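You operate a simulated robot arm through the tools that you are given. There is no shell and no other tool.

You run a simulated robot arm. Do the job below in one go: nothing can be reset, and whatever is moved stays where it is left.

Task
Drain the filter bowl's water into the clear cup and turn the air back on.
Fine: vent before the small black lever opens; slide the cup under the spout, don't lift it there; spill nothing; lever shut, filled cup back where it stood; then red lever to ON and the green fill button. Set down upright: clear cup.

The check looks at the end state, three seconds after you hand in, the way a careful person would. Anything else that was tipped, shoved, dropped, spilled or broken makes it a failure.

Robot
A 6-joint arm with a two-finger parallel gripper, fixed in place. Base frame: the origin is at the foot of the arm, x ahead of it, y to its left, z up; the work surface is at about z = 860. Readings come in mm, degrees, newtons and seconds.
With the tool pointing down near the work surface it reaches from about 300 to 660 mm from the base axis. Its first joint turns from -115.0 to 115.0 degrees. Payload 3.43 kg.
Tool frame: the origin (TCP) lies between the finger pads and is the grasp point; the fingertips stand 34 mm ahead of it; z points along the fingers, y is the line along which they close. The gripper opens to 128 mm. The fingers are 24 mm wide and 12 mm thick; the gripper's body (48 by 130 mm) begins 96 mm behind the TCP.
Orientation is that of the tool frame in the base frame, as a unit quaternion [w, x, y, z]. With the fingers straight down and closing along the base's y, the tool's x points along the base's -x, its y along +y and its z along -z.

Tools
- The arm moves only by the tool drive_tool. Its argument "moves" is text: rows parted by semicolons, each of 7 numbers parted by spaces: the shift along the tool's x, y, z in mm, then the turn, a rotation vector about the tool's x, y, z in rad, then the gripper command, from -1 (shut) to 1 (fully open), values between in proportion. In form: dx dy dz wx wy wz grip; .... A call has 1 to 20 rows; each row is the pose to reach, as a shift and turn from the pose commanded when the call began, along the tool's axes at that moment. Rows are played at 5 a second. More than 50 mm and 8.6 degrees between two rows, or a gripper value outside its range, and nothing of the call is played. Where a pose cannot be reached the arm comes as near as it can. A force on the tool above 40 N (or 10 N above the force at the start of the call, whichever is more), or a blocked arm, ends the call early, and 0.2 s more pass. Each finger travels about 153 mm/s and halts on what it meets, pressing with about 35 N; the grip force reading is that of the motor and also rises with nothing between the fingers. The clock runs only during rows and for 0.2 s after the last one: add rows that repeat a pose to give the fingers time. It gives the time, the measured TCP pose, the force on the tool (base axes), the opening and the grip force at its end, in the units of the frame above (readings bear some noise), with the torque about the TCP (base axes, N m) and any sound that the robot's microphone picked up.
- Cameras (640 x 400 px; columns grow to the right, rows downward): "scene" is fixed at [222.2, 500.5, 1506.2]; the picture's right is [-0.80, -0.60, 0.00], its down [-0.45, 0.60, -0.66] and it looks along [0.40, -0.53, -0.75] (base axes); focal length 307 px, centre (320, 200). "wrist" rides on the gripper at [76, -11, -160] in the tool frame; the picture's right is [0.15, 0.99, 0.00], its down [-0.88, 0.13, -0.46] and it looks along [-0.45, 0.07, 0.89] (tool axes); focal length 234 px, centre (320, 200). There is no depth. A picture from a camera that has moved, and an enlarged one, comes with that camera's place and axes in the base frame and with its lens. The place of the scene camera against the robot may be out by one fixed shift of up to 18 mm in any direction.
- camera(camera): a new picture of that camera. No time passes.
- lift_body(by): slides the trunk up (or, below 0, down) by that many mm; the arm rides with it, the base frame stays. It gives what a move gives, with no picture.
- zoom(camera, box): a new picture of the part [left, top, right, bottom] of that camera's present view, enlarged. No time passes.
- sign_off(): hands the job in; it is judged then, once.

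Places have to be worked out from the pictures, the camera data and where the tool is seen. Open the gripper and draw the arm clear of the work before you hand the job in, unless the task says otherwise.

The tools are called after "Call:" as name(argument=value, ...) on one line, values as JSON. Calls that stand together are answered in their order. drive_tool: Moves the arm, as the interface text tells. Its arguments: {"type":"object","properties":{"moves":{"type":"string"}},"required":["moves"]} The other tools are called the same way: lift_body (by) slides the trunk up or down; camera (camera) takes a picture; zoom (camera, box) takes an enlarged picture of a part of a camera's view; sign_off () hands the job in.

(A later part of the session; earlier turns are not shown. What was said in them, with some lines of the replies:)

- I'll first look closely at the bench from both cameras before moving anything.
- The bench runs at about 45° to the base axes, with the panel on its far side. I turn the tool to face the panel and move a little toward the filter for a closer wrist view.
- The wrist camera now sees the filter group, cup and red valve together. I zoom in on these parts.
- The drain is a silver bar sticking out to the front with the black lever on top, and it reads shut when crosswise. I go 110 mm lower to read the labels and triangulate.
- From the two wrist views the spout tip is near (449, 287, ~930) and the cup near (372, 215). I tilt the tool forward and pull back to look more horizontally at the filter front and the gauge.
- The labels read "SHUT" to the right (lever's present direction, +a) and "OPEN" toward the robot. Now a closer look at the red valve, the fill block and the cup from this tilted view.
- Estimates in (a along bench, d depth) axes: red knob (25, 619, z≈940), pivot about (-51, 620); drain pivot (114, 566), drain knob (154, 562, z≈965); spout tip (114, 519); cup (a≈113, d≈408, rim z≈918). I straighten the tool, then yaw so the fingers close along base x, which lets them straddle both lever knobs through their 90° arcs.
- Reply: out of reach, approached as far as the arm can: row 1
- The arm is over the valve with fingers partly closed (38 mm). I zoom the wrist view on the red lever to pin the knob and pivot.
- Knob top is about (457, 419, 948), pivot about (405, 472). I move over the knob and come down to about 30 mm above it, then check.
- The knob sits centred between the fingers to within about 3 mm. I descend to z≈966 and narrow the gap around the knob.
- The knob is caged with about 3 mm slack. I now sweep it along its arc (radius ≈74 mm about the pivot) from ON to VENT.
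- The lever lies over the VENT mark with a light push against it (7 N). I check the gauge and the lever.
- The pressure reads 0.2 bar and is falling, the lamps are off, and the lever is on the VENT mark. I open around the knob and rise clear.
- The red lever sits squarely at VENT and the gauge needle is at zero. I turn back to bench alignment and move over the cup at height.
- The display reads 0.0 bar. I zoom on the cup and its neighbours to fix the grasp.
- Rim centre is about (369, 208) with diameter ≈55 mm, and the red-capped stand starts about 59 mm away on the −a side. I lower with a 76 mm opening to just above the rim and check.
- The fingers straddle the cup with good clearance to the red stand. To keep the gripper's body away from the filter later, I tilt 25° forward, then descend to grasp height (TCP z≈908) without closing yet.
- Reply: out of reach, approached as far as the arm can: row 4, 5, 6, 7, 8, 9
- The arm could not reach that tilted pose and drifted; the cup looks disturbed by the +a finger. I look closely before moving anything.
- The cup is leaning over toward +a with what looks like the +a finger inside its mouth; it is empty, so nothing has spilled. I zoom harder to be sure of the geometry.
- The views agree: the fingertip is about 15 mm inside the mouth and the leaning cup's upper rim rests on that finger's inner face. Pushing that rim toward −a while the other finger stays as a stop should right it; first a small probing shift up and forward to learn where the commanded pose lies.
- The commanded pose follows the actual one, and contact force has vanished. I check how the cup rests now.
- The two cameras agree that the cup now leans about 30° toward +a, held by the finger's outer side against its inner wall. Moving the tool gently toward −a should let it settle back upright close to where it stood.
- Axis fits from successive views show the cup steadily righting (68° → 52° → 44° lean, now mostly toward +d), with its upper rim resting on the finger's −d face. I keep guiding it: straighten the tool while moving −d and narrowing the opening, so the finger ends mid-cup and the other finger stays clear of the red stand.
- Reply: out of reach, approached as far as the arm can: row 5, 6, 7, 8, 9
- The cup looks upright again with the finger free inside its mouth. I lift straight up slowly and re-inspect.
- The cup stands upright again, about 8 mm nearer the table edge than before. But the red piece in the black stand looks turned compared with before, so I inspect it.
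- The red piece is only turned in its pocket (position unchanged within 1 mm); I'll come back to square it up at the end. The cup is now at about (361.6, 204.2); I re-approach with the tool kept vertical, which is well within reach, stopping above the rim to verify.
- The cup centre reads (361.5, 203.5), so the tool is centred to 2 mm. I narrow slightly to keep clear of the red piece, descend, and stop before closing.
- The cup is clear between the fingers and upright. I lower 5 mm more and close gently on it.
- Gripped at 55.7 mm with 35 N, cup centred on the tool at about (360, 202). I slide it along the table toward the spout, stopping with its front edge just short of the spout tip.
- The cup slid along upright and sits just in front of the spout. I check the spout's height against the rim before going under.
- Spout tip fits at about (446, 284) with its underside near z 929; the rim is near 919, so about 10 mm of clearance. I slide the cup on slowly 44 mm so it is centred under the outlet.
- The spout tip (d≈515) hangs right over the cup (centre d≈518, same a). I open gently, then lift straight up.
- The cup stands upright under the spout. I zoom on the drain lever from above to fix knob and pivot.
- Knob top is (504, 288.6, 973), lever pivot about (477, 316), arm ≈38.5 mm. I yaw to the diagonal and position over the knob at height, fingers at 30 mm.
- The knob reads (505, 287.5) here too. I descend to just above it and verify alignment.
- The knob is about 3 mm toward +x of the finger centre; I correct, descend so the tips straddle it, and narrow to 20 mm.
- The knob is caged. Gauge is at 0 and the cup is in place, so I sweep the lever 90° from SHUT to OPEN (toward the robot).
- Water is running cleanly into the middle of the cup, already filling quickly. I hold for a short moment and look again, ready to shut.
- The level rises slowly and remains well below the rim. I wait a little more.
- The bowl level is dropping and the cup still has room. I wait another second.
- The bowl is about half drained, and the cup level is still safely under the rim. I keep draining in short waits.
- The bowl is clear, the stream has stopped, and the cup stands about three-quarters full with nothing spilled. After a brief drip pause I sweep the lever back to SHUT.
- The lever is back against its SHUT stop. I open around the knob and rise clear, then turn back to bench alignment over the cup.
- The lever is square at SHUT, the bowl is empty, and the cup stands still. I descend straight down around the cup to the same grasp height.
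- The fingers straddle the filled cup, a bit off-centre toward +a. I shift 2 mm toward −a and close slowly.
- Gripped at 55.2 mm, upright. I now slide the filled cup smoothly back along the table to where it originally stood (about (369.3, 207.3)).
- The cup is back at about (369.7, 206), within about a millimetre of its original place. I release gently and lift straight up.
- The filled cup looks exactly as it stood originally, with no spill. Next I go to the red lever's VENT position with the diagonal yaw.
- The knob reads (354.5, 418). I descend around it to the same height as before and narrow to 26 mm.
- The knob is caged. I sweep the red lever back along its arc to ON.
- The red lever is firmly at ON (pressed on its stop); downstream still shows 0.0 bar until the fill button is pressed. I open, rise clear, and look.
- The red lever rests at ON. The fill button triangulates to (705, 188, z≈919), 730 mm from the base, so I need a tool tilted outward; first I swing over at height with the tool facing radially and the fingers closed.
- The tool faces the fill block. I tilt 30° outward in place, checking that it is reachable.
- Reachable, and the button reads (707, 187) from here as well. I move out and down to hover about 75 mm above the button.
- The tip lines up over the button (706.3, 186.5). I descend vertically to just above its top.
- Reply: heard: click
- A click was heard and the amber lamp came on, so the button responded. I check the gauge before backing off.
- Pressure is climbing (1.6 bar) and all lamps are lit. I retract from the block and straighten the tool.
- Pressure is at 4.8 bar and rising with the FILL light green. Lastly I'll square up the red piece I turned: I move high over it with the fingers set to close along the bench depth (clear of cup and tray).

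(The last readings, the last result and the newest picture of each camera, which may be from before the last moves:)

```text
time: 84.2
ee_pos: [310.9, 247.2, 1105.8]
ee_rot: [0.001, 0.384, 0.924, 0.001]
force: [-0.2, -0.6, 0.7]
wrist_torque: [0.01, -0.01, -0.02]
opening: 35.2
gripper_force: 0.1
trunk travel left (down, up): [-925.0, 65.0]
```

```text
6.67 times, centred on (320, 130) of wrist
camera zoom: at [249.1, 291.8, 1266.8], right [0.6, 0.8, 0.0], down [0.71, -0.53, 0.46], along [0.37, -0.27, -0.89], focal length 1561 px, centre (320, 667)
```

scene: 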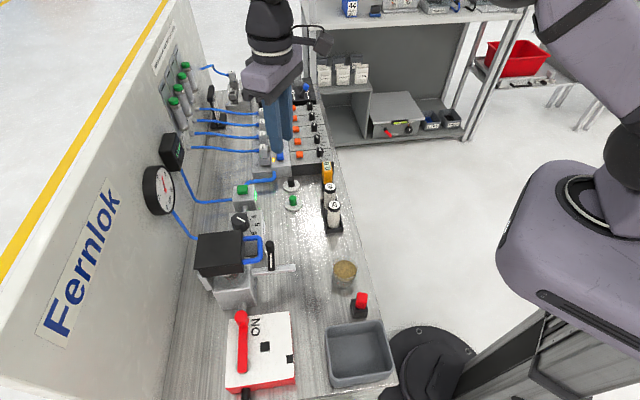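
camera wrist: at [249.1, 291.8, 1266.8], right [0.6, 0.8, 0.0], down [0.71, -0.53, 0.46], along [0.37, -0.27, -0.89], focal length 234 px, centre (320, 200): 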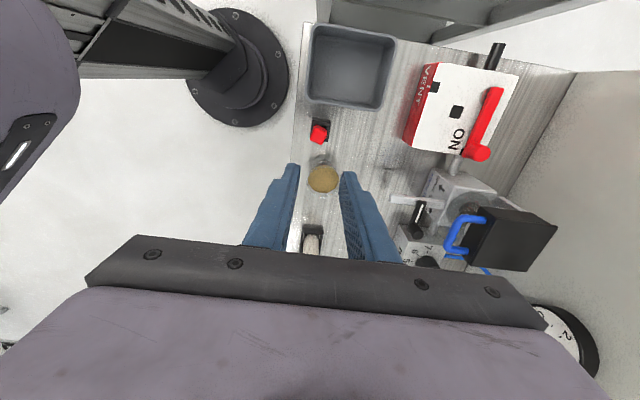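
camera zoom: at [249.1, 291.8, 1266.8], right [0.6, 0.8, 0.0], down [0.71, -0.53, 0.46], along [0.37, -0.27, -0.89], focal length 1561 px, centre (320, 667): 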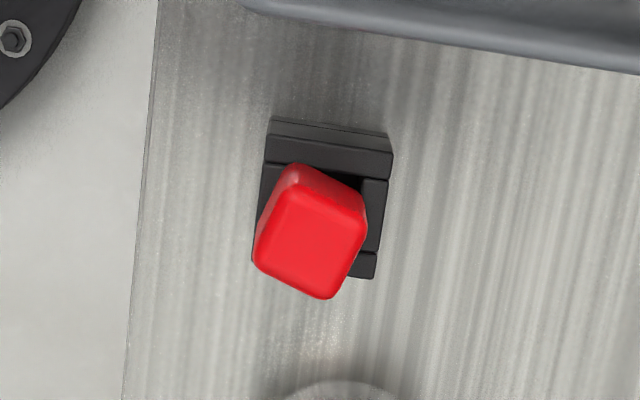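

The red piece is upright in its pocket, turned about 20°, centred at (307.7, 248). I lower to just above it and check alignment.

Call:
drive_tool(moves="2.8 -1.6 30 0 0 0 -0.38; 2.8 -1.6 60 0 0 0 -0.38; 2.8 -1.6 90 0 0 0 -0.38; 2.8 -1.6 120 0 0 0 -0.38; 2.8 -1.6 120 0 0 0 -0.38")

Call:
zoom(camera="wrist", box=[250, 80, 390, 220])

Call:
zoom(camera="scene", box=[310, 250, 410, 330])

```text
time: 85.4
ee_pos: [306.7, 249.6, 987.1]
ee_rot: [0.001, 0.382, 0.924, 0.001]
force: [-1.2, -0.7, 0.0]
wrist_torque: [0.0, -0.02, 0.02]
opening: 39.5
gripper_force: 0.1
trunk travel left (down, up): [-925.0, 65.0]
```

```text
2.86 times, centred on (320, 150) of wrist
camera zoom: at [244.8, 294.8, 1147.5], right [0.59, 0.8, 0.0], down [0.71, -0.53, 0.46], along [0.37, -0.27, -0.89], focal length 669 px, centre (320, 343)
```

zoom: 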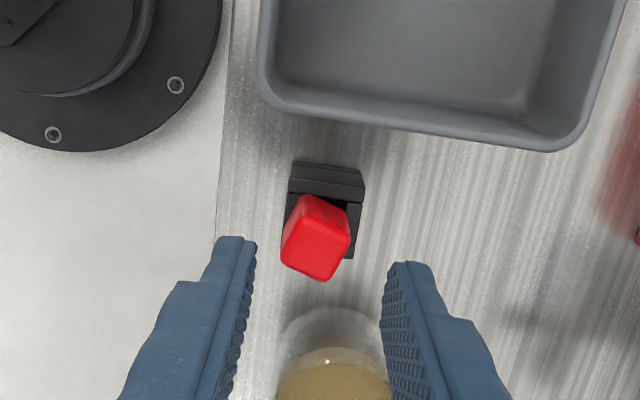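

```text
5.00 times, centred on (360, 290) of scene
camera zoom: at [222.2, 500.5, 1506.2], right [-0.8, -0.6, 0.0], down [-0.45, 0.6, -0.66], along [0.4, -0.53, -0.75], focal length 1534 px, centre (120, -250)
```

zoom: 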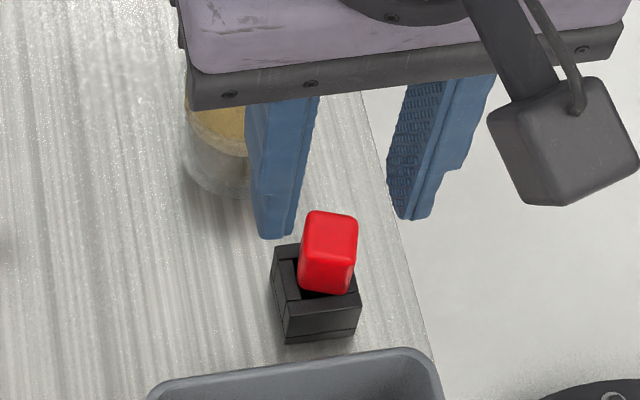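

Aligned within a millimetre or so. I descend beside it and close gradually without squeezing.

Call:
drive_tool(moves="0 0 12 0 0 0 -0.38; 0 0 24 0 0 0 -0.38; 0 0 36 0 0 0 -0.38; 0 0 48 0 0 0 -0.38; 0 0 48 0 0 0 -0.45; 0 0 48 0 0 0 -0.52; 0 0 48 0 0 0 -0.57; 0 0 48 0 0 0 -0.6; 0 0 48 0 0 0 -0.63; 0 0 48 0 0 0 -0.65; 0 0 48 0 0 0 -0.65")

Call:
zoom(camera="wrist", box=[250, 80, 390, 220])

Call:
zoom(camera="scene", box=[310, 250, 410, 330])

```text
time: 87.8
ee_pos: [308.0, 250.0, 936.4]
ee_rot: [0.001, 0.381, 0.924, 0.001]
force: [0.3, -0.9, 0.1]
wrist_torque: [-0.02, 0.0, 0.02]
opening: 22.6
gripper_force: 0.5
trunk travel left (down, up): [-925.0, 65.0]
```

```text
2.86 times, centred on (320, 150) of wrist
camera zoom: at [245.2, 294.8, 1098.1], right [0.59, 0.8, 0.0], down [0.71, -0.53, 0.46], along [0.37, -0.27, -0.89], focal length 669 px, centre (320, 343)
```

zoom: 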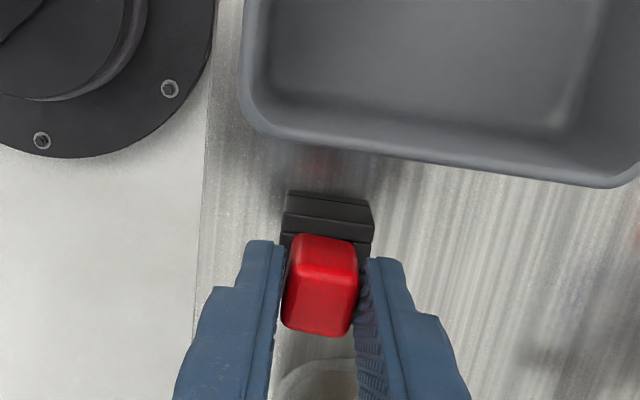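

```text
5.00 times, centred on (360, 290) of scene
camera zoom: at [222.2, 500.5, 1506.2], right [-0.8, -0.6, 0.0], down [-0.45, 0.6, -0.66], along [0.4, -0.53, -0.75], focal length 1534 px, centre (120, -250)
```

zoom: 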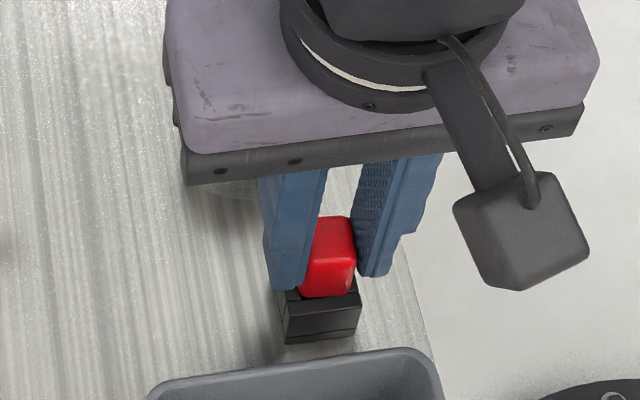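

The piece has turned back nearly square with its stand. One millimetre more, then I open and rise straight up.

Call:
drive_tool(moves="0 0 0 0 0 0 -0.665; 0 0 0 0 0 0 -0.67; 0 0 0 0 0 0 -0.6; 0 0 0 0 0 0 -0.5; 0 0 0 0 0 0 -0.38; 0 0 -8 0 0 0 -0.38; 0 0 -25 0 0 0 -0.38; 0 0 -50 0 0 0 -0.38; 0 0 -90 0 0 0 -0.38; 0 0 -130 0 0 0 -0.38; 0 0 -170 0 0 0 -0.38")

Call:
zoom(camera="wrist", box=[270, 80, 370, 200])

Call:
zoom(camera="scene", box=[300, 220, 400, 320])

Call:
camera(camera="scene")

```text
time: 90.2
ee_pos: [306.1, 248.0, 1107.7]
ee_rot: [0.0, 0.382, 0.924, 0.002]
force: [0.2, -1.3, 0.6]
wrist_torque: [0.02, -0.03, 0.01]
opening: 39.4
gripper_force: 0.1
trunk travel left (down, up): [-925.0, 65.0]
```

```text
3.33 times, centred on (320, 140) of wrist
camera zoom: at [244.4, 292.9, 1270.1], right [0.59, 0.8, 0.0], down [0.71, -0.53, 0.46], along [0.37, -0.27, -0.89], focal length 781 px, centre (320, 400)
```

zoom: 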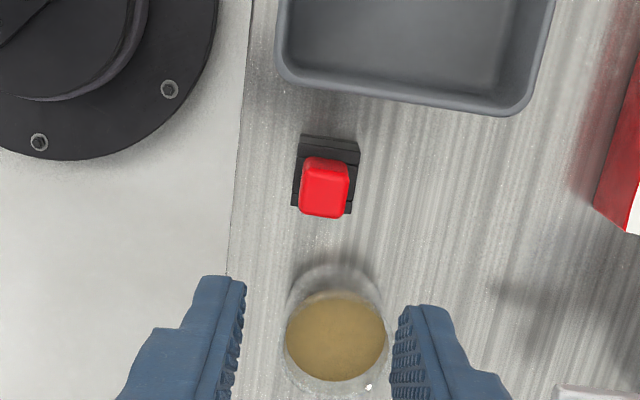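

```text
4.00 times, centred on (350, 270) of scene
camera zoom: at [222.2, 500.5, 1506.2], right [-0.8, -0.6, 0.0], down [-0.45, 0.6, -0.66], along [0.4, -0.53, -0.75], focal length 1227 px, centre (200, -80)
```

zoom: 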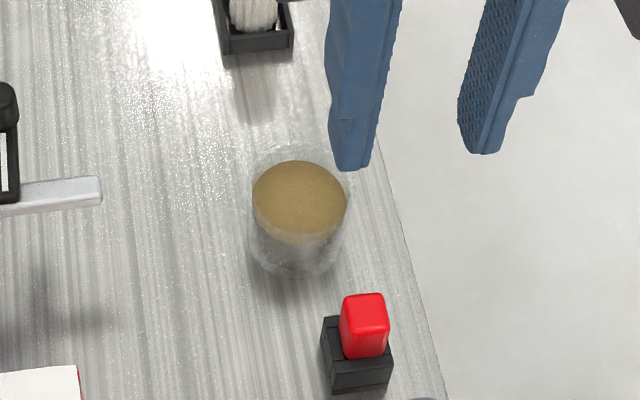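

```text
taken
```

scene: 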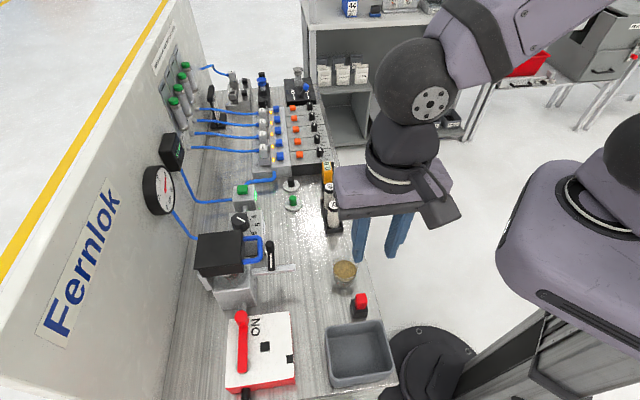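

The red piece now looks just as it did originally. I raise the arm further, open the gripper fully, and do a final check of every item.

Call:
drive_tool(moves="0 0 -35 0 0 0 -0.2; 0 0 -70 0 0 0 0.2; 0 0 -105 0 0 0 0.6; 0 0 -140 0 0 0 1; 0 0 -140 0 0 0 1; 0 0 -140 0 0 0 1")

Call:
zoom(camera="scene", box=[135, 125, 295, 225])

Call:
zoom(camera="scene", box=[180, 210, 400, 400])

Call:
camera(camera="wrist")

```text
time: 91.6
ee_pos: [305.4, 248.7, 1245.5]
ee_rot: [0.001, 0.382, 0.924, 0.002]
force: [-0.2, 0.5, 0.1]
wrist_torque: [0.0, 0.06, 0.01]
opening: 128.0
gripper_force: 0.0
trunk travel left (down, up): [-925.0, 65.0]
```

```text
4.00 times, centred on (215, 175) of scene
camera zoom: at [222.2, 500.5, 1506.2], right [-0.8, -0.6, 0.0], down [-0.45, 0.6, -0.66], along [0.4, -0.53, -0.75], focal length 1227 px, centre (740, 300)
```

zoom: 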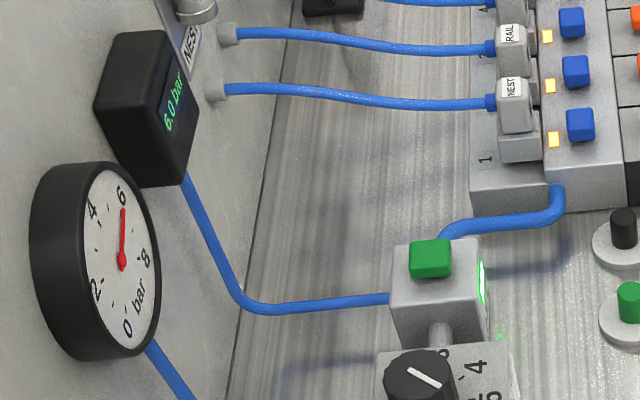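

```text
2.11 times, centred on (290, 305) of scene
camera zoom: at [222.2, 500.5, 1506.2], right [-0.8, -0.6, 0.0], down [-0.45, 0.6, -0.66], along [0.4, -0.53, -0.75], focal length 646 px, centre (383, -21)
```

zoom: 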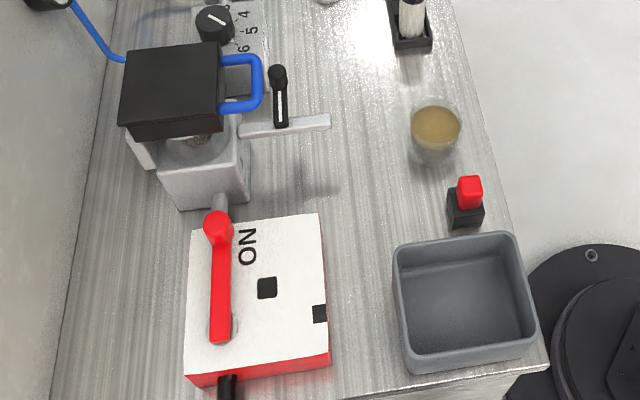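

```text
taken
camera wrist: at [243.3, 292.6, 1406.6], right [0.59, 0.8, 0.0], down [0.71, -0.53, 0.46], along [0.37, -0.27, -0.89], focal length 234 px, centre (320, 200)
```

wrist: 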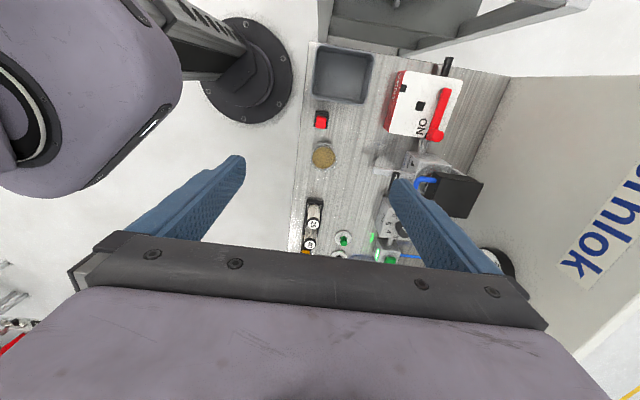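

The system is back at 6.0 bar with the FILL light and lamps on, the drain lever is shut, and the red lever is at ON. The filled cup stands upright in its original place, nothing is spilled, and the arm is clear with the gripper open. I hand in.

Call:
sign_off()

```text
The job is handed in.
```

The filter bowl is drained into the clear cup, and the air is back on at 6.0 bar. I've handed the job in.

- **Venting and draining:** I moved the red lever to VENT and waited for 0.0 bar before opening the small black lever. The bowl emptied fully with nothing spilled, and the lever is shut again.
- **Cup:** It slid along the table to the spout and back. It is filled and upright, within about 2 mm of where it first stood.
- **Air:** The red lever is at ON. The fill button clicked, and the FILL light and the amber lamps are on.

Two things went wrong before the cup was filled:

- **Cup tipped:** On my first try at grasping the empty cup, the arm couldn't reach the tilted pose and drifted. A finger caught the cup and tipped it well over. I guided it back upright with the finger and carried on.
- **Red piece turned:** Around then the gripper also turned the red piece in the small black stand by about 20°, without moving it from its place. I squared it up at the end, and it now looks as it did at the start.
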